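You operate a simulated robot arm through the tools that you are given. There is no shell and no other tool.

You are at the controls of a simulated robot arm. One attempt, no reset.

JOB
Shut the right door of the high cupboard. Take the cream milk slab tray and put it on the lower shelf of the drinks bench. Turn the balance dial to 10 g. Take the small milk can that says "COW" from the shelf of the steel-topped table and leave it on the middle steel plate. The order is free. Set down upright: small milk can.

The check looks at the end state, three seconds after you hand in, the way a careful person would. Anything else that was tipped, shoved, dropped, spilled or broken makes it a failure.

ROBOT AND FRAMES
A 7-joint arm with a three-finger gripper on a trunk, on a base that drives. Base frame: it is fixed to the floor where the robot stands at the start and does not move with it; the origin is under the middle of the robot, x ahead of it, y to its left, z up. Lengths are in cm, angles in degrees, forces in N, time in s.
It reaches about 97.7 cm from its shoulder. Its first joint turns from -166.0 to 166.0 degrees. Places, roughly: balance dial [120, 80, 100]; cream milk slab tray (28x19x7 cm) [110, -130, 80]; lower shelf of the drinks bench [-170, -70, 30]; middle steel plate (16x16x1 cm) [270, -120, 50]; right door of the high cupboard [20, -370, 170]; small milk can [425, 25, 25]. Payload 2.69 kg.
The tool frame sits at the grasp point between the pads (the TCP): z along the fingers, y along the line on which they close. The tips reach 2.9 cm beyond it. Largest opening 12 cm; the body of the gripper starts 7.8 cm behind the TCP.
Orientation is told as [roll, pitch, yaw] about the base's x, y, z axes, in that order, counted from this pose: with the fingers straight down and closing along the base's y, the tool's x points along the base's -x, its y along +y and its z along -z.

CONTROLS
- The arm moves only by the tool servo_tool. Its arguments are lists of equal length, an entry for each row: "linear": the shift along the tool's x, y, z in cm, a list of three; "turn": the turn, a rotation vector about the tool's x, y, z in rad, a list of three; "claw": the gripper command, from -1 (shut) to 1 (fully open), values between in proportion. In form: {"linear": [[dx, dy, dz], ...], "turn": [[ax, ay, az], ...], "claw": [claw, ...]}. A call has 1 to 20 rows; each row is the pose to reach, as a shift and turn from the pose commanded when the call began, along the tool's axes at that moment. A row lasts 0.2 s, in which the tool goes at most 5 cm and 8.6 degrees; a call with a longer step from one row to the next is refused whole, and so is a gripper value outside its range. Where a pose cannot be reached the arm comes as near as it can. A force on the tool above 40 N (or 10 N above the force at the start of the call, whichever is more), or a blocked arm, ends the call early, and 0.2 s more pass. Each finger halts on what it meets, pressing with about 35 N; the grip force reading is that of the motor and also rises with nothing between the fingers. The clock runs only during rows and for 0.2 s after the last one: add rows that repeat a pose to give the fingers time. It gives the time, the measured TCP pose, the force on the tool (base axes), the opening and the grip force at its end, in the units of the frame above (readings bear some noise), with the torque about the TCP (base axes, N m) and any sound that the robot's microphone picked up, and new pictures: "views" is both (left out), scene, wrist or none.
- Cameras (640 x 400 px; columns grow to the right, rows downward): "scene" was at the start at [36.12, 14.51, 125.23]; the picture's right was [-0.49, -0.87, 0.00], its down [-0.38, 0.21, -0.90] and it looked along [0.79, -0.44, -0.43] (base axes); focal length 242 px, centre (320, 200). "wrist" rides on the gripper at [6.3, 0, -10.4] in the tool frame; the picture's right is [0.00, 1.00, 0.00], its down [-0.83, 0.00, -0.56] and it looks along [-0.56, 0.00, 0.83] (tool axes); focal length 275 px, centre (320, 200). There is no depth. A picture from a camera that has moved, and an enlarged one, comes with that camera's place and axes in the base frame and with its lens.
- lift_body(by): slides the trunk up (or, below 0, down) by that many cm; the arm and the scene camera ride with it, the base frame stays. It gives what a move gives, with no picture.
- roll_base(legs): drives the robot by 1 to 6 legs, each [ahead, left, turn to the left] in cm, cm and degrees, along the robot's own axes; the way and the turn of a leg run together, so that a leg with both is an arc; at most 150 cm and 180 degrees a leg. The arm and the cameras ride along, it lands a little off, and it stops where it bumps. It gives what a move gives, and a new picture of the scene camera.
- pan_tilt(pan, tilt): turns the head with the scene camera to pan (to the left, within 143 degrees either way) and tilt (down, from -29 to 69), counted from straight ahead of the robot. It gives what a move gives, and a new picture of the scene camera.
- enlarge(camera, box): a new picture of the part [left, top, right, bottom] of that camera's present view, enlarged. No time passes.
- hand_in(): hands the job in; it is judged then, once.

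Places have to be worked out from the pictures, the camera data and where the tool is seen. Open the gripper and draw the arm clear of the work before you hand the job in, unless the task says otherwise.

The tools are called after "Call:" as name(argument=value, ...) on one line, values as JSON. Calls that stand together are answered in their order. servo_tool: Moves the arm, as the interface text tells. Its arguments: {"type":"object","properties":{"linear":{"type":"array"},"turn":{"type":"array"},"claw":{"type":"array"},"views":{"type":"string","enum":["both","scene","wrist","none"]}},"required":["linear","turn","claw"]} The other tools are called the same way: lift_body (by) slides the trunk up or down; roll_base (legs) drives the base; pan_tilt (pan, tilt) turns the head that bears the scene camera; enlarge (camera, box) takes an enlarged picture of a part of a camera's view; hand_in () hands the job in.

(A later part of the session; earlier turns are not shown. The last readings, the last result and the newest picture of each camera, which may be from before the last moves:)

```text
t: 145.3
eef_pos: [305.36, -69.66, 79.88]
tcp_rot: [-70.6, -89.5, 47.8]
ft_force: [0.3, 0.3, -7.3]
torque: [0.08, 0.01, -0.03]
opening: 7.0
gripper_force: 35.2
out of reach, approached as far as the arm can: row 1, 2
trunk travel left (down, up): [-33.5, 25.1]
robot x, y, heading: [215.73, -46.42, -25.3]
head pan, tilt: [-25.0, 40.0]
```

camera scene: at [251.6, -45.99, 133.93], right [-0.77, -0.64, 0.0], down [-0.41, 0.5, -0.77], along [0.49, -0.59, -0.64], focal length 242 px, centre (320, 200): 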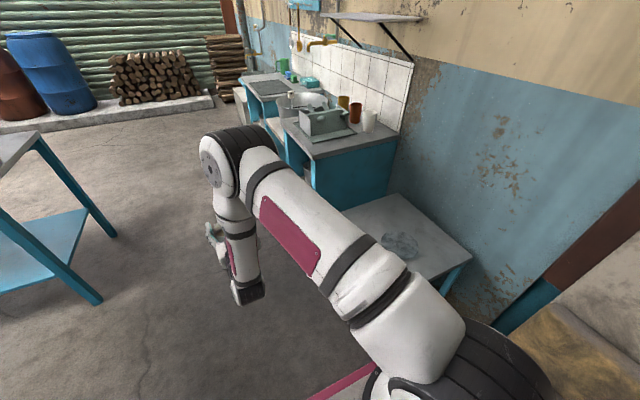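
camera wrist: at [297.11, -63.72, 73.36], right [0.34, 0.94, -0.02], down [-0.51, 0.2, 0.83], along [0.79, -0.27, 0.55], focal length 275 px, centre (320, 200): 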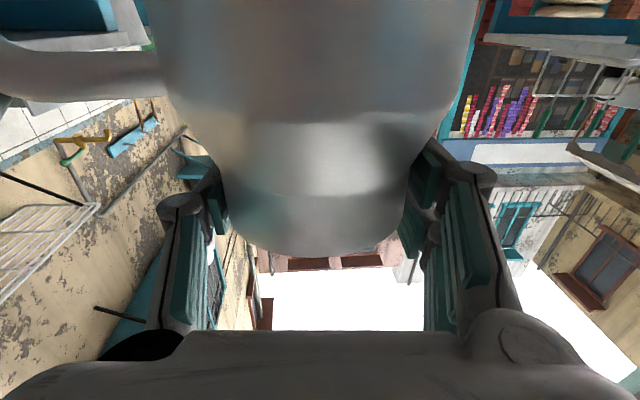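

The wrist seems near a joint limit because the can is held too close in. I'll back the base up a little (−5, +10) and extend the arm's radius to ~75 cm.

Call:
roll_base(legs=[[-6, 10, 0]])

Call:
servo_tool(linear=[[0, -0.5, 2.5], [0, -1, 5], [0, -1.5, 7.5], [0, -2, 10], [0, -2, 12], [0, -2, 12]], turn=[[0, 0, 0], [0, 0, 0], [0, 0, 0], [0, 0, 0], [0, 0, 0], [0, 0, 0]], claw=[-1, -1, -1, -1, -1, -1], views="both")

```text
t: 146.5
eef_pos: [304.35, -58.51, 79.92]
tcp_rot: [-69.8, -89.6, 46.8]
ft_force: [0.0, 0.8, -8.1]
torque: [0.03, -0.02, 0.0]
opening: 7.04
gripper_force: 35.1
trunk travel left (down, up): [-33.5, 25.1]
robot x, y, heading: [214.86, -34.67, -25.8]
head pan, tilt: [-25.0, 40.0]
camera scene: at [250.52, -34.5, 133.93], right [-0.77, -0.63, 0.0], down [-0.41, 0.5, -0.77], along [0.49, -0.59, -0.64], focal length 242 px, centre (320, 200)
```

scene: 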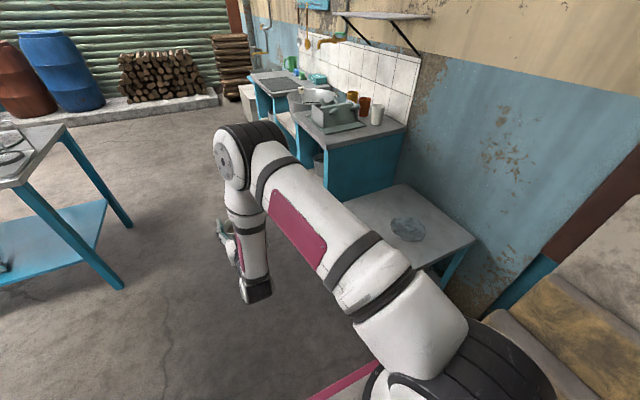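

```text
t: 147.9
eef_pos: [315.14, -63.53, 80.07]
tcp_rot: [-68.1, -89.1, 44.3]
ft_force: [0.2, 0.3, -8.8]
torque: [0.0, -0.04, -0.02]
opening: 7.02
gripper_force: 34.9
out of reach, approached as far as the arm can: row 2, 3, 4, 5, 6
trunk travel left (down, up): [-33.5, 25.1]
robot x, y, heading: [215.03, -34.35, -25.6]
head pan, tilt: [-25.0, 40.0]
camera scene: at [250.52, -34.5, 133.93], right [-0.77, -0.63, 0.0], down [-0.41, 0.5, -0.77], along [0.49, -0.59, -0.64], focal length 242 px, centre (320, 200)
camera wrist: at [305.44, -59.46, 73.84], right [0.4, 0.91, -0.02], down [-0.5, 0.24, 0.83], along [0.77, -0.33, 0.55], focal length 275 px, centre (320, 200)
```

scene: 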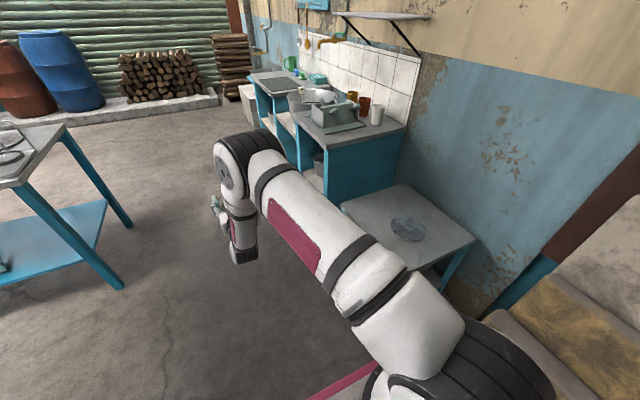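
wrist: 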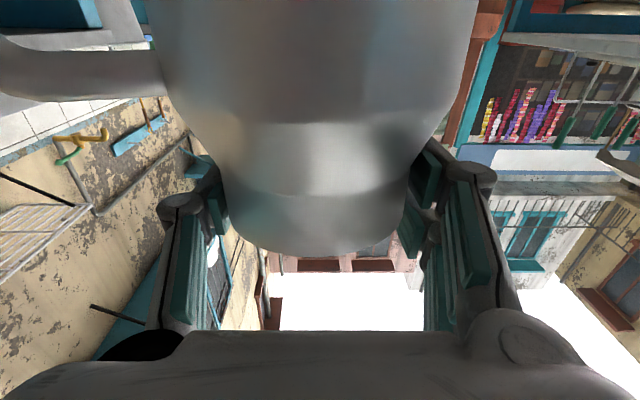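

It followed with only ~1° roll. I'll continue the arc toward the plate, turning the gripper right as I go, which should also relieve the joint.

Call:
servo_tool(linear=[[0, -2.42, 0.55], [0, -4.84, 1.08], [0, -7.26, 1.55], [0, -9.7, 1.87], [0, -12.16, 2.13], [0, -14.64, 2.35], [0, -17.13, 2.42], [0, -19.65, 2.45], [0, -22.19, 2.41], [0, -24.66, 2.24], [0, -27.14, 2.01], [0, -29.62, 1.73], [0, -32.1, 1.3], [0, -34.6, 0.8], [0, -37.1, 0.25], [0, -37.1, 0.25]], turn=[[0.056, 0, 0], [0.112, 0, 0], [0.168, 0, 0], [0.224, 0, 0], [0.28, 0, 0], [0.336, 0, 0], [0.392, 0, 0], [0.448, 0, 0], [0.504, 0, 0], [0.56, 0, 0], [0.616, 0, 0], [0.672, 0, 0], [0.728, 0, 0], [0.784, 0, 0], [0.838, 0, 0], [0.838, 0, 0]], claw=[-1, -1, -1, -1, -1, -1, -1, -1, -1, -1, -1, -1, -1, -1, -1, -1], views="both")

```text
t: 151.3
eef_pos: [300.75, -97.8, 80.42]
tcp_rot: [-111.9, -89.5, 40.8]
ft_force: [0.3, -0.3, -7.6]
torque: [0.03, -0.01, 0.03]
opening: 7.02
gripper_force: 35.1
trunk travel left (down, up): [-33.5, 25.1]
robot x, y, heading: [214.82, -34.91, -25.7]
head pan, tilt: [-25.0, 40.0]
camera scene: at [250.51, -34.52, 133.93], right [-0.77, -0.63, 0.0], down [-0.41, 0.5, -0.77], along [0.49, -0.59, -0.64], focal length 242 px, centre (320, 200)
camera wrist: at [297.3, -88.01, 74.1], right [0.95, 0.33, -0.01], down [-0.17, 0.53, 0.83], along [0.28, -0.78, 0.56], focal length 275 px, centre (320, 200)
```

scene: 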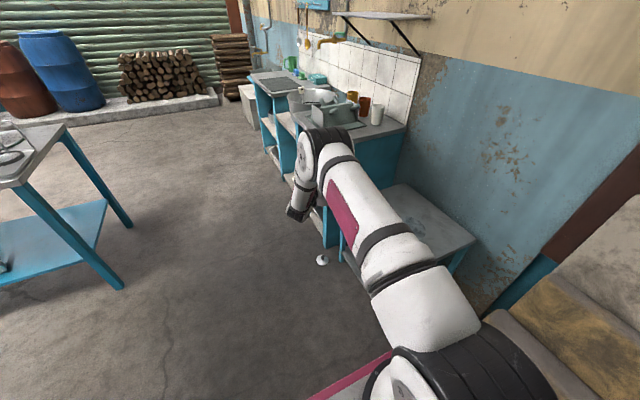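
wrist: 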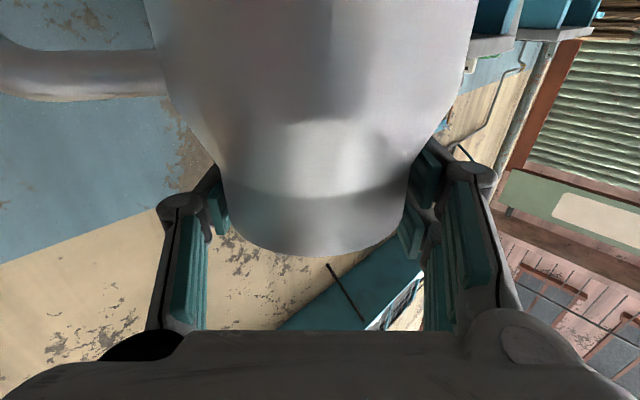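

Joint relieved; now continuing the arc to above the plate.

Call:
servo_tool(linear=[[0, -2.19, 1.18], [0, -4.38, 2.36], [0, -6.57, 3.53], [0, -8.76, 4.71], [0, -11.1, 5.6], [0, -13.44, 6.5], [0, -15.77, 7.4], [0, -18.11, 8.29], [0, -20.6, 8.88], [0, -23.07, 9.47], [0, -25.55, 10.05], [0, -28.03, 10.64], [0, -30.6, 10.9], [0, -33.1, 11.15], [0, -35.65, 11.4], [0, -38.18, 11.66], [0, -38.18, 11.66]], turn=[[0.01, 0, 0], [0.02, 0, 0], [0.03, 0, 0], [0.04, 0, 0], [0.05, 0, 0], [0.06, 0, 0], [0.07, 0, 0], [0.08, 0, 0], [0.09, 0, 0], [0.1, 0, 0], [0.11, 0, 0], [0.12, 0, 0], [0.13, 0, 0], [0.14, 0, 0], [0.15, 0, 0], [0.157, 0, 0], [0.157, 0, 0]], claw=[-1, -1, -1, -1, -1, -1, -1, -1, -1, -1, -1, -1, -1, -1, -1, -1, -1], views="both")

Call:
enlarge(camera="scene", box=[300, 140, 500, 300])

```text
t: 154.9
eef_pos: [269.88, -121.17, 80.76]
tcp_rot: [-101.0, -89.4, 20.0]
ft_force: [-0.1, 0.6, -7.5]
torque: [0.01, -0.03, 0.01]
opening: 7.01
gripper_force: 34.9
out of reach, approached as far as the arm can: row 16, 17
trunk travel left (down, up): [-33.5, 25.1]
robot x, y, heading: [215.34, -35.21, -25.6]
head pan, tilt: [-25.0, 40.0]
camera scene: at [250.5, -34.54, 133.94], right [-0.77, -0.63, 0.0], down [-0.41, 0.5, -0.77], along [0.49, -0.59, -0.64], focal length 242 px, centre (320, 200)
camera wrist: at [268.0, -110.96, 74.44], right [0.99, 0.16, -0.02], down [-0.08, 0.55, 0.83], along [0.14, -0.82, 0.56], focal length 275 px, centre (320, 200)
```

scene: 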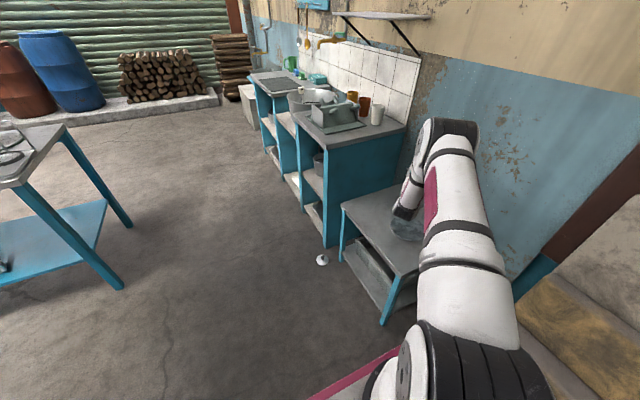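
wrist: 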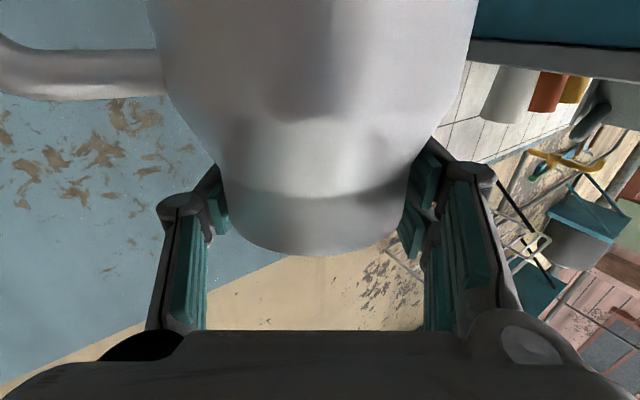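

```text
2.50 times, centred on (400, 220) of scene
camera zoom: at [250.5, -34.54, 133.94], right [-0.77, -0.63, 0.0], down [-0.41, 0.5, -0.77], along [0.49, -0.59, -0.64], focal length 604 px, centre (120, 150)
```

zoom: 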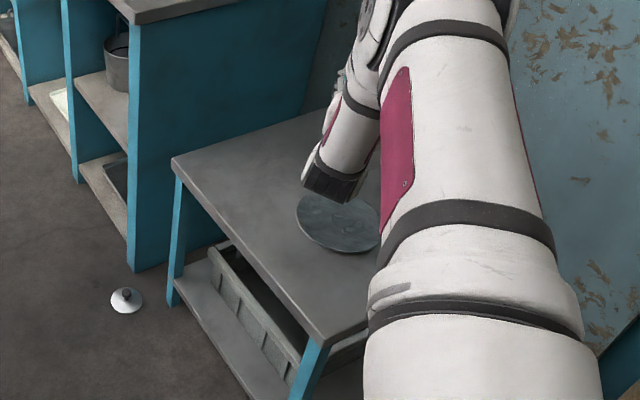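

The plate estimate reprojects exactly onto the visible plate. I'll lower by the trunk 11 cm (keeps the arm's posture), leaving about 3–4 cm of clearance, then check.

Call:
lift_body(by=-11)

Call:
servo_tool(linear=[[0, -0.7, 0], [0, -1.4, 0]], turn=[[0, 0, 0], [0, 0, 0]], claw=[-1, -1], views="scene")

Call:
enlarge(camera="scene", box=[320, 120, 480, 260])

```text
t: 156.4
eef_pos: [273.4, -122.96, 69.82]
tcp_rot: [-105.8, -89.3, 24.7]
ft_force: [0.0, 0.5, -8.8]
torque: [0.05, -0.05, -0.03]
opening: 7.03
gripper_force: 35.4
trunk travel left (down, up): [-22.5, 36.1]
robot x, y, heading: [215.21, -34.56, -25.6]
head pan, tilt: [-25.0, 40.0]
```

```text
t: 157.0
eef_pos: [272.53, -123.0, 70.06]
tcp_rot: [-96.6, -89.1, 15.2]
ft_force: [0.3, -0.5, -8.9]
torque: [0.05, -0.01, -0.02]
opening: 7.01
gripper_force: 34.9
out of reach, approached as far as the arm can: row 2
trunk travel left (down, up): [-22.5, 36.1]
robot x, y, heading: [214.92, -34.37, -25.7]
head pan, tilt: [-25.0, 40.0]
camera scene: at [254.09, -36.25, 122.99], right [-0.77, -0.63, 0.0], down [-0.41, 0.5, -0.77], along [0.49, -0.59, -0.64], focal length 242 px, centre (320, 200)
```

scene: 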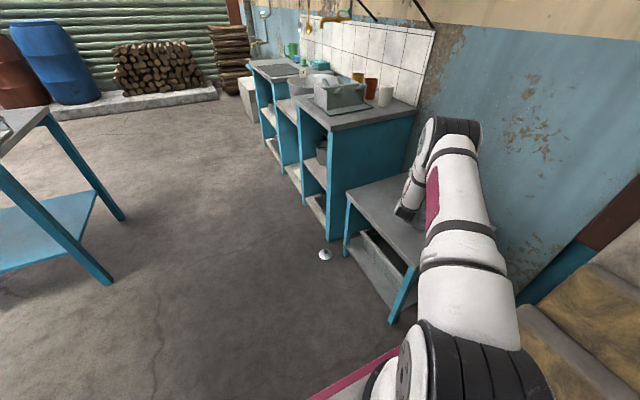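

```text
2.86 times, centred on (400, 190) of scene
camera zoom: at [254.09, -36.25, 122.99], right [-0.77, -0.63, 0.0], down [-0.41, 0.5, -0.77], along [0.49, -0.59, -0.64], focal length 690 px, centre (91, 229)
```

zoom: 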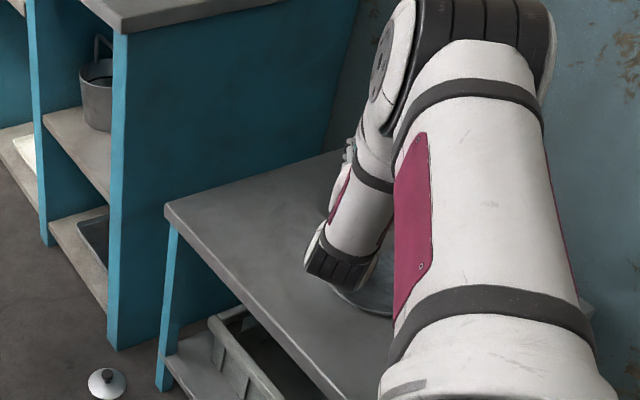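

Lowering moved the TCP to (272.5, −123.0). Since the arm is at a limit in that direction, I'll correct by driving the base 4.5 cm back.

Call:
roll_base(legs=[[-4.5, 0, 0]])

Call:
servo_tool(linear=[[0.5, 0, 0], [1, 0, 0]], turn=[[0, 0, 0], [0, 0, 0]], claw=[-1, -1], views="both")

```text
t: 157.9
eef_pos: [268.27, -121.13, 70.02]
tcp_rot: [-96.3, -89.1, 14.8]
ft_force: [-0.9, 0.2, -8.1]
torque: [0.0, -0.05, 0.0]
opening: 7.01
gripper_force: 34.9
trunk travel left (down, up): [-22.5, 36.1]
robot x, y, heading: [211.24, -32.96, -25.6]
head pan, tilt: [-25.0, 40.0]
camera scene: at [249.96, -34.33, 122.99], right [-0.77, -0.63, 0.0], down [-0.41, 0.5, -0.77], along [0.49, -0.59, -0.64], focal length 242 px, centre (320, 200)
```

scene: 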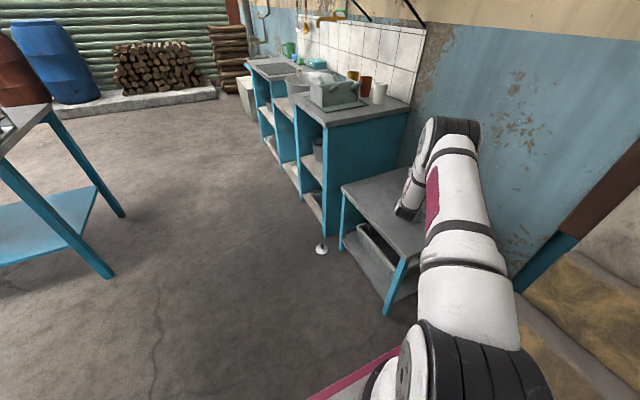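

```text
t: 158.5
eef_pos: [268.26, -121.29, 68.78]
tcp_rot: [-91.7, -89.0, 10.1]
ft_force: [-0.5, 0.1, -8.8]
torque: [0.01, -0.06, 0.01]
opening: 7.03
gripper_force: 35.6
trunk travel left (down, up): [-22.5, 36.1]
robot x, y, heading: [210.94, -32.87, -25.7]
head pan, tilt: [-25.0, 40.0]
camera scene: at [249.96, -34.32, 122.99], right [-0.77, -0.63, 0.0], down [-0.41, 0.5, -0.77], along [0.49, -0.59, -0.64], focal length 242 px, centre (320, 200)
camera wrist: at [266.57, -110.89, 62.54], right [0.99, 0.15, -0.02], down [-0.06, 0.55, 0.83], along [0.14, -0.82, 0.56], focal length 275 px, centre (320, 200)
```

scene: 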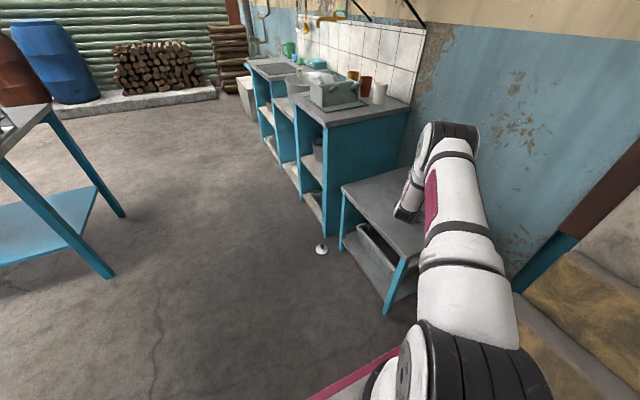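
wrist: 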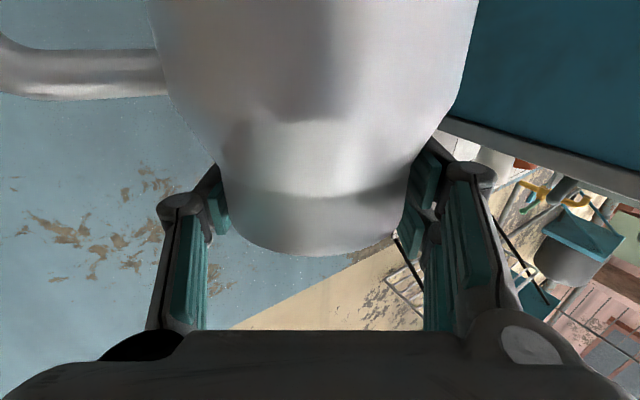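

Aligned over the plate at z 68.8. Lowering gently in small steps, also leveling the 1° roll.

Call:
servo_tool(linear=[[0.4, 0, 0], [0.8, 0, 0], [1.2, 0, 0], [1.6, 0, 0], [1.6, 0, 0]], turn=[[0, 0, 0.005], [0, 0, 0.01], [0, 0, 0.015], [0, 0, 0.02], [0, 0, 0.02]], claw=[-1, -1, -1, -1, -1], views="none")

Call:
servo_tool(linear=[[0.3, 0, 0], [0.6, 0, 0], [0.6, 0, 0]], turn=[[0, 0, 0], [0, 0, 0], [0, 0, 0]], claw=[-1, -1, -1], views="none")

```text
t: 159.7
eef_pos: [268.39, -121.19, 67.23]
tcp_rot: [109.7, -89.9, 168.5]
ft_force: [0.6, 0.4, -8.3]
torque: [-0.06, -0.02, 0.01]
opening: 7.01
gripper_force: 34.9
trunk travel left (down, up): [-22.5, 36.1]
robot x, y, heading: [210.62, -32.88, -25.8]
head pan, tilt: [-25.0, 40.0]
```

```text
t: 160.5
eef_pos: [268.34, -121.13, 66.6]
tcp_rot: [95.5, -89.9, -177.6]
ft_force: [0.1, 0.2, -7.6]
torque: [0.04, -0.03, -0.01]
opening: 7.05
gripper_force: 35.4
trunk travel left (down, up): [-22.5, 36.1]
robot x, y, heading: [210.84, -32.83, -25.7]
head pan, tilt: [-25.0, 40.0]
```

No contact yet at z 66.6; continuing in small steps and watching the vertical force.

Call:
servo_tool(linear=[[0.25, 0, 0], [0.5, 0, 0], [0.5, 0, 0]], turn=[[0, 0, 0], [0, 0, 0], [0, 0, 0]], claw=[-1, -1, -1], views="none")

Call:
servo_tool(linear=[[0.25, 0, 0], [0.5, 0, 0], [0.5, 0, 0]], turn=[[0, 0, 0], [0, 0, 0], [0, 0, 0]], claw=[-1, -1, -1], views="none")

```text
t: 161.3
eef_pos: [268.36, -121.12, 66.33]
tcp_rot: [95.8, -89.9, -177.9]
ft_force: [-0.3, 0.3, -8.0]
torque: [0.01, -0.03, -0.02]
opening: 7.02
gripper_force: 35.5
trunk travel left (down, up): [-22.5, 36.1]
robot x, y, heading: [211.27, -32.3, -25.4]
head pan, tilt: [-25.0, 40.0]
```

```text
t: 162.1
eef_pos: [268.42, -121.17, 65.98]
tcp_rot: [155.4, -89.7, 122.5]
ft_force: [-0.7, 0.2, 2.5]
torque: [0.44, 0.15, 0.05]
opening: 7.02
gripper_force: 35.0
trunk travel left (down, up): [-22.5, 36.1]
robot x, y, heading: [210.74, -32.57, -25.9]
head pan, tilt: [-25.0, 40.0]
```

Contact: vertical force rose from −8 to +2.5 N, so the can rests on the plate. I'll ease off slightly and open the fingers.

Call:
servo_tool(linear=[[-0.15, 0, 0], [-0.15, 0, 0], [-0.15, 0, 0], [-0.15, 0, 0], [-0.15, 0, 0]], turn=[[0, 0, 0], [0, 0, 0], [0, 0, 0], [0, 0, 0], [0, 0, 0]], claw=[-1, 0.25, 0.35, 0.5, 0.6], views="both")

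```text
t: 163.3
eef_pos: [268.44, -121.16, 65.85]
tcp_rot: [118.7, -89.8, 159.3]
ft_force: [-0.6, 0.0, 0.2]
torque: [-0.02, -0.03, -0.02]
opening: 9.59
gripper_force: 0.0
trunk travel left (down, up): [-22.5, 36.1]
robot x, y, heading: [210.97, -32.04, -25.6]
head pan, tilt: [-25.0, 40.0]
camera scene: at [249.94, -34.3, 123.0], right [-0.77, -0.63, 0.0], down [-0.41, 0.5, -0.77], along [0.49, -0.59, -0.64], focal length 242 px, centre (320, 200)
camera wrist: at [266.89, -110.85, 59.6], right [0.99, 0.14, 0.0], down [-0.08, 0.55, 0.83], along [0.12, -0.82, 0.56], focal length 275 px, centre (320, 200)
```

scene: 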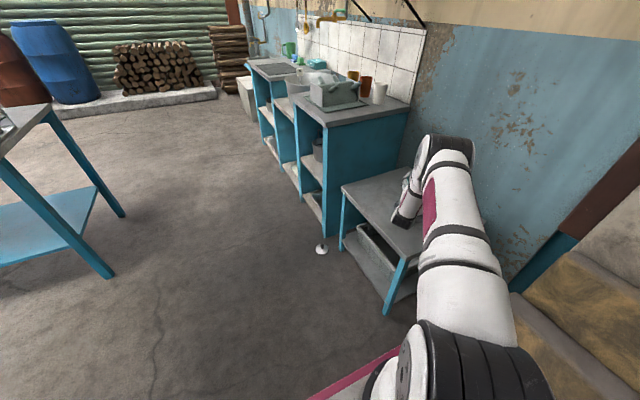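
wrist: 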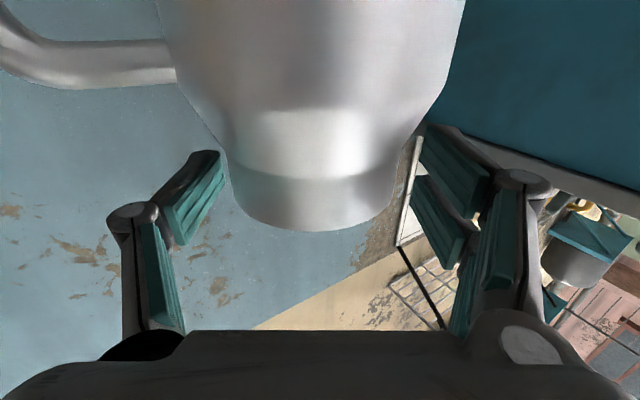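

Can stands on the plate, free of the pads. I'll open fully and back straight out 12 cm.

Call:
servo_tool(linear=[[0, 0, 0], [0, 0, -2], [0, 0, -4], [0, 0, -6], [0, 0, -8], [0, 0, -10], [0, 0, -12]], turn=[[0, 0, 0], [0, 0, 0], [0, 0, 0], [0, 0, 0], [0, 0, 0], [0, 0, 0], [0, 0, 0]], claw=[1, 1, 1, 1, 1, 1, 1], views="both")

```text
t: 164.9
eef_pos: [266.72, -109.21, 65.83]
tcp_rot: [174.0, -90.0, 103.8]
ft_force: [0.8, -0.6, 0.4]
torque: [0.02, 0.01, 0.03]
opening: 12.01
gripper_force: 0.0
out of reach, approached as far as the arm can: row 4, 5, 6, 7
trunk travel left (down, up): [-22.5, 36.1]
robot x, y, heading: [211.12, -32.59, -25.8]
head pan, tilt: [-25.0, 40.0]
camera scene: at [249.94, -34.3, 123.0], right [-0.77, -0.63, 0.0], down [-0.41, 0.5, -0.77], along [0.49, -0.59, -0.64], focal length 242 px, centre (320, 200)
camera wrist: at [265.2, -98.9, 59.63], right [0.99, 0.14, 0.0], down [-0.07, 0.55, 0.83], along [0.12, -0.82, 0.56], focal length 275 px, centre (320, 200)
```

scene: 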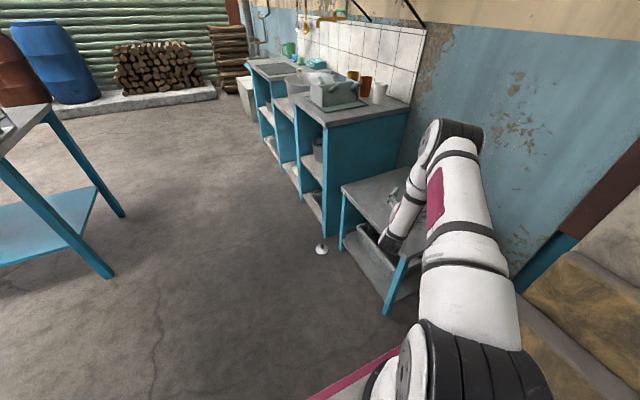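
wrist: 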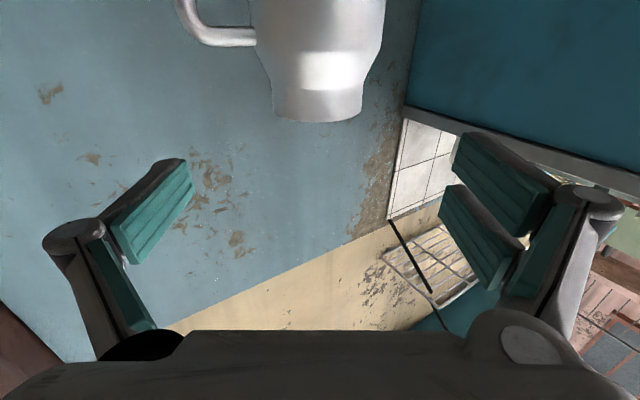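

The can stands upright on the plate. I'll raise the tool and pitch it back to pointing down, moving away toward the robot.

Call:
servo_tool(linear=[[-3, 0, 0], [-6, 0, -1], [-9, 0, -2], [-12, 0, -3], [-15, 0, -4], [-18, 0, -5], [-20, 0, -6], [-20, 0, -7], [-20, 0, -8], [-20, 0, -8], [-20, 0, -8], [-20, 0, -8]], turn=[[0, 0.0, 0], [0, 0.14, 0], [0, 0.28, 0], [0, 0.42, 0], [0, 0.56, 0], [0, 0.7, 0], [0, 0.84, 0], [0, 0.98, 0], [0, 1.12, 0], [0, 1.26, 0], [0, 1.4, 0], [0, 1.54, 0]], claw=[1, 1, 1, 1, 1, 1, 1, 1, 1, 1, 1, 1], views="both")

```text
t: 167.5
eef_pos: [265.59, -101.41, 86.04]
tcp_rot: [0.3, -1.7, -81.4]
ft_force: [-0.4, -1.1, 0.5]
torque: [0.03, 0.0, 0.0]
opening: 12.01
gripper_force: 0.1
trunk travel left (down, up): [-22.5, 36.1]
robot x, y, heading: [210.85, -32.77, -25.8]
head pan, tilt: [-25.0, 40.0]
camera scene: at [249.93, -34.27, 123.0], right [-0.77, -0.63, 0.0], down [-0.41, 0.5, -0.77], along [0.49, -0.59, -0.64], focal length 242 px, centre (320, 200)
camera wrist: at [264.39, -94.74, 96.2], right [0.99, 0.15, 0.01], down [0.12, -0.8, 0.58], along [0.09, -0.57, -0.81], focal length 275 px, centre (320, 200)
```

scene: 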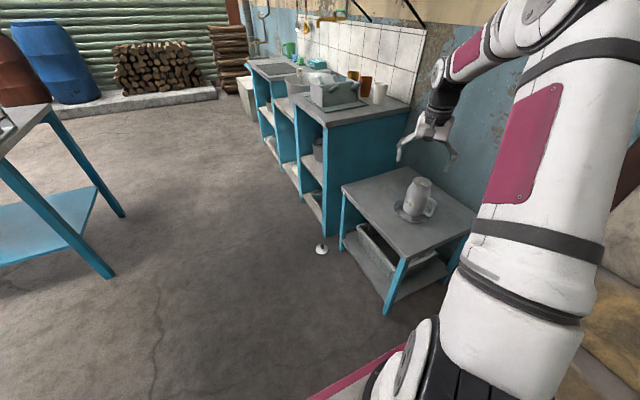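
wrist: 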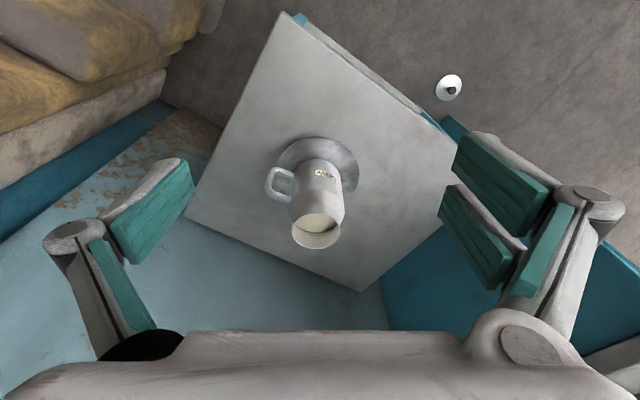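

The can stands upright on the plate with its milk, and the lid is visible at the floor. I'll bring the arm back over the deck before driving around to the lid.

Call:
servo_tool(linear=[[4.4, 0.2, -1.4], [8.8, 0.4, -2.8], [13.2, 0.6, -4.2], [17.6, 0.8, -5.6], [22, 1, -7], [26.4, 1.2, -8.4], [30.8, 1.4, -9.8], [35.2, 1.6, -11.2], [39.6, 1.7, -12.6], [44, 1.75, -14]], turn=[[0, 0.003, -0.096], [0, 0.006, -0.192], [0, 0.009, -0.288], [0, 0.012, -0.384], [0, 0.015, -0.48], [0, 0.018, -0.576], [0, 0.021, -0.672], [0, 0.024, -0.768], [0, 0.027, -0.864], [0, 0.03, -0.96]], claw=[1, 1, 1, 0.8, 0.5, 0.3, 0.2, 0.2, 0.2, 0.2], views="scene")

```text
t: 169.7
eef_pos: [260.98, -57.39, 98.44]
tcp_rot: [-0.6, 0.3, -26.5]
ft_force: [0.6, -0.5, -1.1]
torque: [0.05, -0.01, 0.02]
opening: 7.22
gripper_force: 0.1
trunk travel left (down, up): [-22.5, 36.1]
robot x, y, heading: [211.05, -33.12, -25.9]
head pan, tilt: [-25.0, 40.0]
camera scene: at [249.96, -34.32, 122.99], right [-0.77, -0.63, 0.0], down [-0.41, 0.5, -0.77], along [0.49, -0.59, -0.64], focal length 242 px, centre (320, 200)
```

scene: 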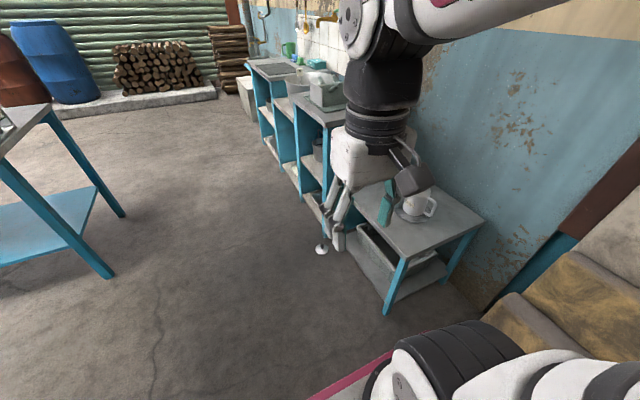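

Arm is tidy. Driving to the spot north of the lid and turning to heading −75°.

Call:
roll_base(legs=[[70, 35.5, 0], [0, 0, -49]])

Call:
pan_tilt(pan=-5, tilt=50)

```text
t: 176.1
eef_pos: [304.1, -84.46, 98.53]
tcp_rot: [-0.6, 0.3, -75.5]
ft_force: [-0.6, 0.5, -0.3]
torque: [0.0, 0.01, 0.04]
opening: 7.18
gripper_force: 0.1
trunk travel left (down, up): [-22.5, 36.1]
robot x, y, heading: [289.63, -31.02, -74.6]
head pan, tilt: [-25.0, 40.0]
camera scene: at [314.23, -61.16, 123.0], right [-0.99, 0.17, 0.0], down [0.11, 0.63, -0.77], along [-0.13, -0.76, -0.64], focal length 242 px, centre (320, 200)
```

scene: 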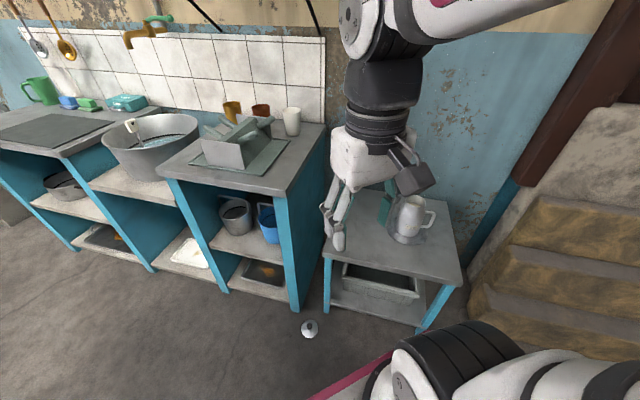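

```text
t: 176.9
eef_pos: [304.21, -84.59, 98.52]
tcp_rot: [-0.6, 0.2, -75.5]
ft_force: [-0.5, -0.2, 0.1]
torque: [0.0, 0.01, -0.03]
opening: 7.2
gripper_force: 0.1
trunk travel left (down, up): [-22.5, 36.1]
robot x, y, heading: [289.97, -30.98, -74.6]
head pan, tilt: [-5.0, 50.0]
camera scene: at [317.03, -60.36, 121.58], right [-0.98, -0.18, 0.0], down [-0.14, 0.75, -0.64], along [0.11, -0.63, -0.77], focal length 242 px, centre (320, 200)
```

scene: 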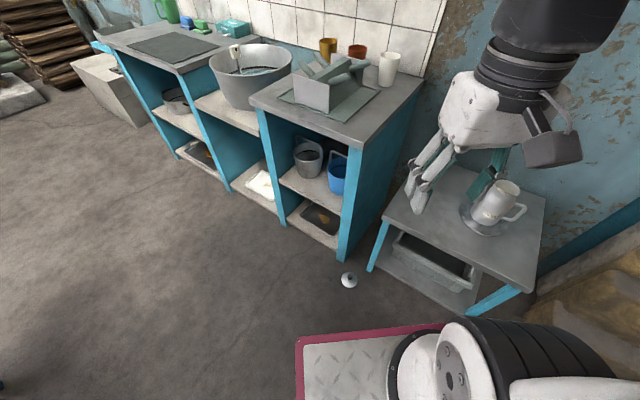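

Lid confirmed at about (311, −110.3) on the floor. Lowering the trunk fully so the arm can reach the floor, then moving above it.

Call:
lift_body(by=-22)

Call:
servo_tool(linear=[[-2.6, 0, 4], [-5.2, 0, 8], [-7.8, 0, 12], [-10.4, 0, 16], [-13, 0, 20], [-15.6, 0, 24], [-18.2, 0, 28], [-20.8, 0.1, 32], [-23.4, 0.1, 36], [-25, 0.1, 40], [-25, 0.1, 44]], turn=[[0, 0, 0], [0, 0, 0], [0, 0, 0], [0, 0, 0], [0, 0, 0], [0, 0, 0], [0, 0, 0], [0, 0, 0], [0, 0, 0], [0, 0, 0], [0, 0, 0]], claw=[0.2, 0.2, 0.2, 0, 0, -0.2, -0.3, -0.3, -0.3, -0.3, -0.3], views="both")

```text
t: 179.3
eef_pos: [304.11, -84.56, 76.53]
tcp_rot: [-0.6, 0.1, -75.4]
ft_force: [-0.3, -0.3, 0.2]
torque: [0.01, 0.02, -0.04]
opening: 7.2
gripper_force: 0.0
trunk travel left (down, up): [-0.5, 58.1]
robot x, y, heading: [289.52, -31.07, -75.2]
head pan, tilt: [-5.0, 50.0]
```

```text
t: 181.7
eef_pos: [309.91, -108.85, 32.14]
tcp_rot: [-0.6, 0.1, -75.5]
ft_force: [-0.3, 0.5, -0.1]
torque: [0.02, -0.03, -0.02]
opening: 4.22
gripper_force: 0.2
trunk travel left (down, up): [-0.5, 58.1]
robot x, y, heading: [289.87, -30.78, -74.8]
head pan, tilt: [-5.0, 50.0]
camera scene: at [317.48, -61.96, 99.59], right [-0.98, -0.18, 0.0], down [-0.14, 0.75, -0.64], along [0.12, -0.63, -0.77], focal length 242 px, centre (320, 200)
camera wrist: at [308.26, -102.65, 42.63], right [0.97, 0.25, -0.01], down [0.22, -0.8, 0.55], along [0.13, -0.54, -0.83], focal length 275 px, centre (320, 200)
```

scene: 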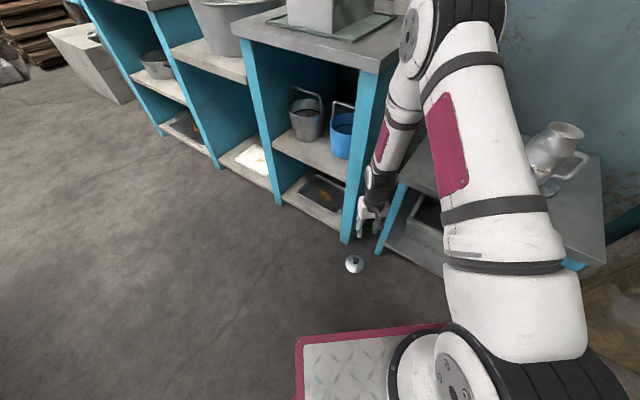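
wrist: 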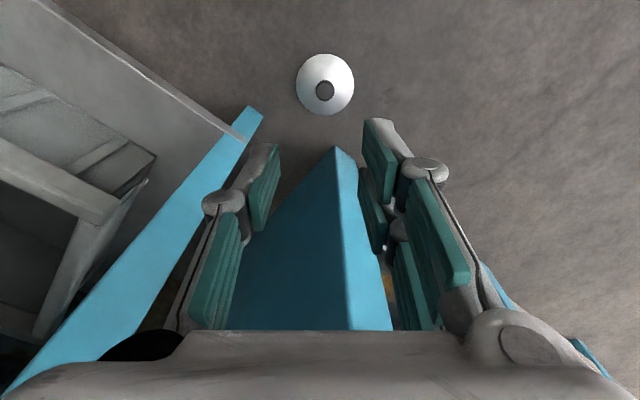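

The lid is at (311.0, −110.6). I'll center over it and descend to z≈12 for a final check.

Call:
servo_tool(linear=[[-1, 0.3, 3], [-1.97, 0.63, 6], [-1.97, 0.63, 9], [-1.97, 0.63, 12], [-1.97, 0.63, 15], [-1.97, 0.63, 18], [-1.97, 0.63, 20], [-1.97, 0.63, 20]], turn=[[0, 0, 0], [0, 0, 0], [0, 0, 0], [0, 0, 0], [0, 0, 0], [0, 0, 0], [0, 0, 0], [0, 0, 0]], claw=[-0.3, -0.3, -0.3, -0.3, -0.3, -0.3, -0.3, -0.3], views="both")

```text
t: 183.5
eef_pos: [310.5, -110.63, 12.38]
tcp_rot: [-0.7, 0.1, -75.5]
ft_force: [0.0, -0.1, -0.7]
torque: [0.03, 0.01, 0.02]
opening: 4.21
gripper_force: 0.0
trunk travel left (down, up): [-0.5, 58.1]
robot x, y, heading: [289.79, -30.48, -74.8]
head pan, tilt: [-5.0, 50.0]
camera scene: at [317.48, -61.97, 99.58], right [-0.98, -0.18, 0.0], down [-0.14, 0.75, -0.64], along [0.12, -0.63, -0.77], focal length 242 px, centre (320, 200)
camera wrist: at [309.07, -104.52, 22.86], right [0.97, 0.25, -0.01], down [0.22, -0.8, 0.55], along [0.13, -0.54, -0.83], focal length 275 px, centre (320, 200)
```

scene: 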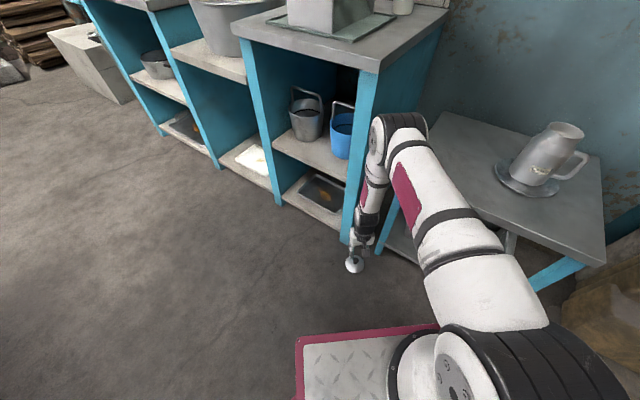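
wrist: 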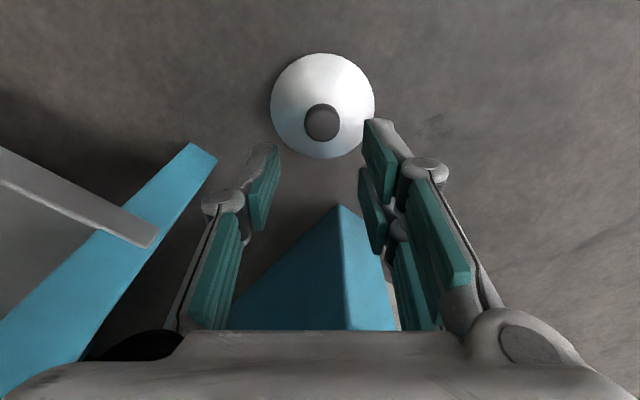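

The knob is centered under the gripper. Descending to grip the knob cap (tips just above the lid surface), then closing.

Call:
servo_tool(linear=[[0, 0.2, 2.5], [0, 0.2, 5], [0, 0.2, 6.5], [0, 0.2, 7.3], [0, 0.2, 7.3]], turn=[[0, 0, 0], [0, 0, 0], [0, 0, 0], [0, 0, 0], [0, 0, 0]], claw=[-0.3, -0.3, -0.3, -0.3, -0.3], views="wrist")

```text
t: 184.7
eef_pos: [310.93, -110.61, 5.21]
tcp_rot: [-0.5, 0.2, -75.4]
ft_force: [0.5, -0.5, 0.8]
torque: [-0.01, 0.01, 0.0]
opening: 4.21
gripper_force: 0.0
trunk travel left (down, up): [-0.5, 58.1]
robot x, y, heading: [290.25, -30.89, -74.9]
head pan, tilt: [-5.0, 50.0]
camera wrist: at [309.34, -104.43, 15.58], right [0.97, 0.25, -0.01], down [0.22, -0.8, 0.55], along [0.13, -0.54, -0.83], focal length 275 px, centre (320, 200)
```

wrist: 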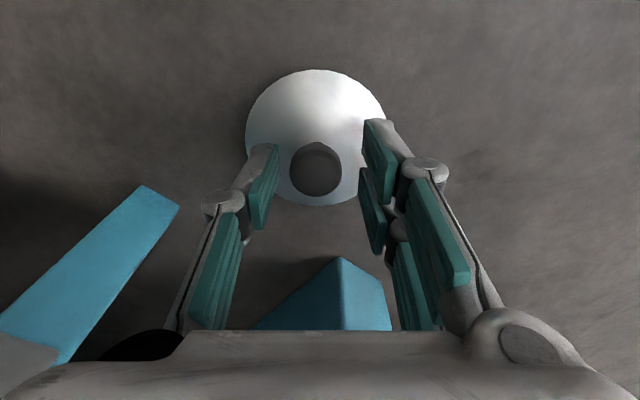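

Knob is between the pads. Closing.

Call:
servo_tool(linear=[[0, 0, 0], [0, 0, 0], [0, 0, 0]], turn=[[0, 0, 0], [0, 0, 0], [0, 0, 0]], claw=[-0.6, -1, -1], views="none")

Call:
servo_tool(linear=[[0, 0, -2], [0, 0, -5], [0, 0, -9], [0, 0, -13], [0, 0, -17], [0, 0, -21], [0, 0, -25]], turn=[[0, 0, 0], [0, 0, 0], [0, 0, 0], [0, 0, 0], [0, 0, 0], [0, 0, 0], [0, 0, 0]], claw=[-1, -1, -1, -1, -1, -1, -1], views="both")

```text
t: 185.5
eef_pos: [310.86, -110.48, 5.14]
tcp_rot: [-0.6, 0.1, -75.5]
ft_force: [-0.3, -0.9, -0.7]
torque: [0.02, 0.01, 0.01]
opening: 2.39
gripper_force: 34.5
trunk travel left (down, up): [-0.5, 58.1]
robot x, y, heading: [290.34, -30.87, -74.6]
head pan, tilt: [-5.0, 50.0]
```

```text
t: 187.1
eef_pos: [311.25, -110.38, 30.21]
tcp_rot: [-0.6, 0.2, -75.5]
ft_force: [0.2, -1.1, 0.2]
torque: [0.0, 0.0, 0.03]
opening: 2.4
gripper_force: 35.5
trunk travel left (down, up): [-0.5, 58.1]
robot x, y, heading: [289.66, -30.69, -74.6]
head pan, tilt: [-5.0, 50.0]
camera scene: at [317.48, -61.97, 99.58], right [-0.98, -0.18, 0.0], down [-0.14, 0.75, -0.64], along [0.12, -0.63, -0.77], focal length 242 px, centre (320, 200)
camera wrist: at [309.55, -104.29, 40.62], right [0.97, 0.25, -0.01], down [0.22, -0.8, 0.55], along [0.13, -0.54, -0.83], focal length 275 px, centre (320, 200)
```

scene: 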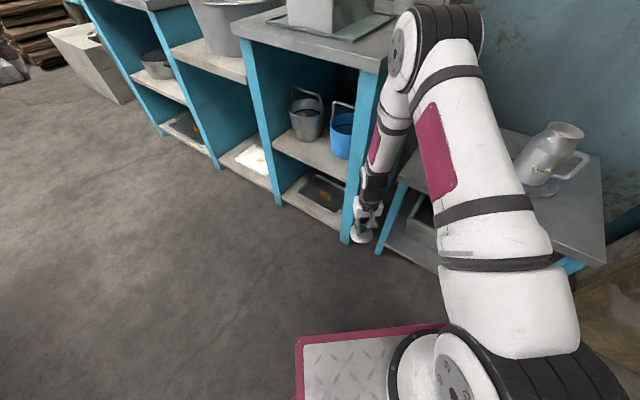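
wrist: 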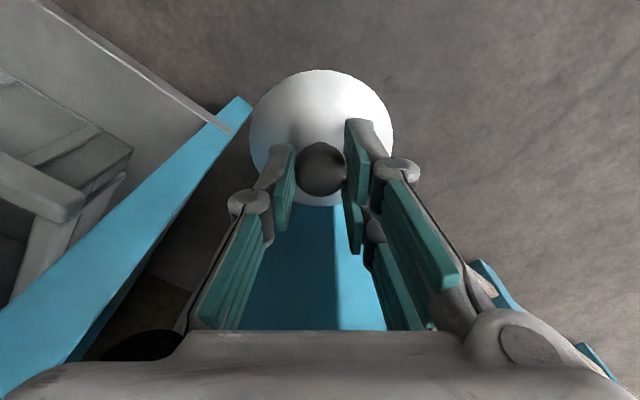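

Lid is in hand by its knob. I'll draw it back toward the robot and up, raise the trunk, then turn 20° right to face the can.

Call:
servo_tool(linear=[[4, 0, -1.5], [8, 0, -3], [12, 0, -4.5], [16, 0, -6], [20, 0, -8], [23, 0, -11], [25, 0, -14]], turn=[[0, 0, 0], [0, 0, 0], [0, 0, 0], [0, 0, 0], [0, 0, 0], [0, 0, 0], [0, 0, 0]], claw=[-1, -1, -1, -1, -1, -1, -1], views="none")

Call:
lift_body(by=42)

Call:
roll_base(legs=[[0, 0, -20]])

```text
t: 188.7
eef_pos: [306.92, -93.63, 42.62]
tcp_rot: [-0.6, 0.4, -75.5]
ft_force: [-0.3, -0.2, -0.9]
torque: [-0.02, 0.0, 0.01]
opening: 2.36
gripper_force: 35.1
out of reach, approached as far as the arm can: row 5, 6, 7
trunk travel left (down, up): [-0.5, 58.1]
robot x, y, heading: [289.83, -30.79, -74.7]
head pan, tilt: [-5.0, 50.0]
```

```text
refused: 42 is not a number from -40 to 40
```

```text
t: 190.1
eef_pos: [284.62, -95.65, 42.75]
tcp_rot: [-0.7, 0.3, -95.3]
ft_force: [0.0, 0.1, -1.4]
torque: [-0.01, 0.02, 0.02]
opening: 2.37
gripper_force: 34.9
trunk travel left (down, up): [-0.5, 58.1]
robot x, y, heading: [289.83, -30.95, -94.3]
head pan, tilt: [-5.0, 50.0]
camera scene: at [305.28, -69.46, 99.58], right [-0.99, 0.16, 0.0], down [0.13, 0.76, -0.64], along [-0.11, -0.63, -0.77], focal length 242 px, centre (320, 200)
```

scene: 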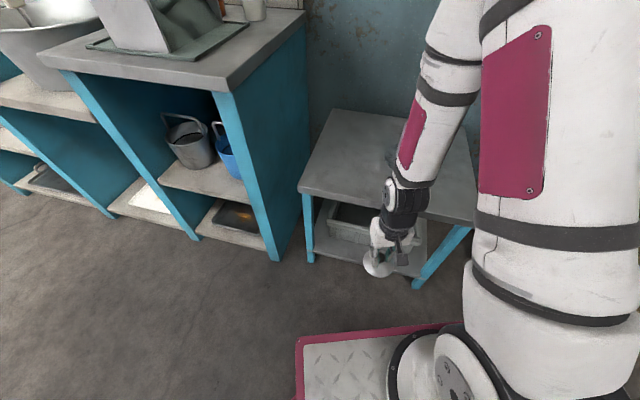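

The turn went through and the lid is clear of the low table's edge. Raising the trunk 39 cm now (42 was over the limit).

Call:
lift_body(by=39)

Call:
pan_tilt(pan=-10, tilt=50)

```text
t: 193.9
eef_pos: [284.71, -95.57, 81.7]
tcp_rot: [-0.6, 0.4, -95.2]
ft_force: [0.3, 0.1, 0.7]
torque: [-0.01, 0.04, 0.01]
opening: 2.34
gripper_force: 35.3
trunk travel left (down, up): [-39.5, 19.1]
robot x, y, heading: [290.23, -30.71, -94.7]
head pan, tilt: [-5.0, 50.0]
```

```text
t: 194.6
eef_pos: [284.77, -95.7, 81.79]
tcp_rot: [-0.6, 0.3, -95.2]
ft_force: [-0.2, -0.1, -0.8]
torque: [0.02, 0.04, -0.02]
opening: 2.37
gripper_force: 34.5
trunk travel left (down, up): [-39.5, 19.1]
robot x, y, heading: [289.78, -30.83, -94.5]
head pan, tilt: [-10.0, 50.0]
camera scene: at [305.32, -60.46, 138.5], right [-0.97, 0.25, 0.0], down [0.19, 0.74, -0.64], along [-0.16, -0.62, -0.77], focal length 242 px, centre (320, 200)
```

scene: 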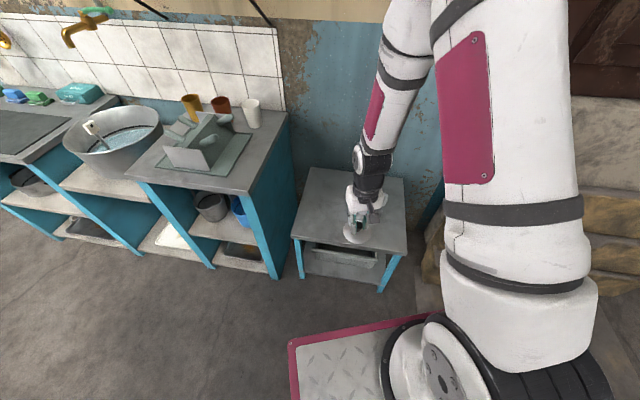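

Let me look at the can from the wrist camera at this height.

Call:
servo_tool(linear=[[2, -3, -4]], turn=[[0, 0, 0]], claw=[-1], views="wrist")

```text
refused: row 1 steps farther than a row can; nothing moved
```

Call:
servo_tool(linear=[[0, -4, -2], [0, -8, -4], [0, -12, -6], [0, -14, -8]], turn=[[0, 0, 0], [0, 0, 0], [0, 0, 0], [0, 0, 0]], claw=[-1, -1, -1, -1], views="wrist")

```text
t: 195.6
eef_pos: [270.5, -94.2, 89.77]
tcp_rot: [-0.6, 0.4, -95.3]
ft_force: [-0.9, -0.7, -1.1]
torque: [-0.01, 0.0, 0.05]
opening: 2.34
gripper_force: 35.0
trunk travel left (down, up): [-39.5, 19.1]
robot x, y, heading: [289.87, -30.6, -94.7]
head pan, tilt: [-10.0, 50.0]
camera wrist: at [271.18, -88.1, 100.2], right [1.0, -0.09, -0.01], down [-0.07, -0.83, 0.55], along [-0.06, -0.55, -0.83], focal length 275 px, centre (320, 200)
```

wrist: 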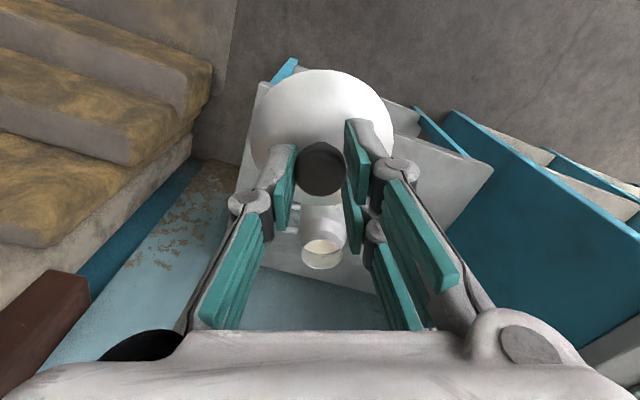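

The can's mouth is visible between the fingers. Enlarging for a precise center.

Call:
enlarge(camera="wrist", box=[280, 190, 370, 290])

```text
4.00 times, centred on (325, 240) of wrist
camera zoom: at [271.18, -88.1, 100.2], right [1.0, -0.09, -0.01], down [-0.07, -0.83, 0.55], along [-0.06, -0.55, -0.83], focal length 1101 px, centre (300, 40)
```

zoom: 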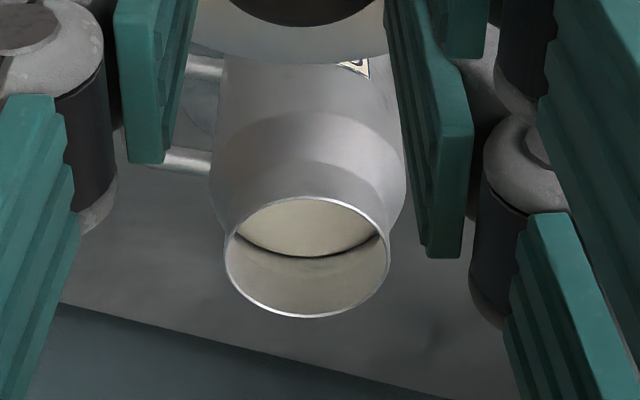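

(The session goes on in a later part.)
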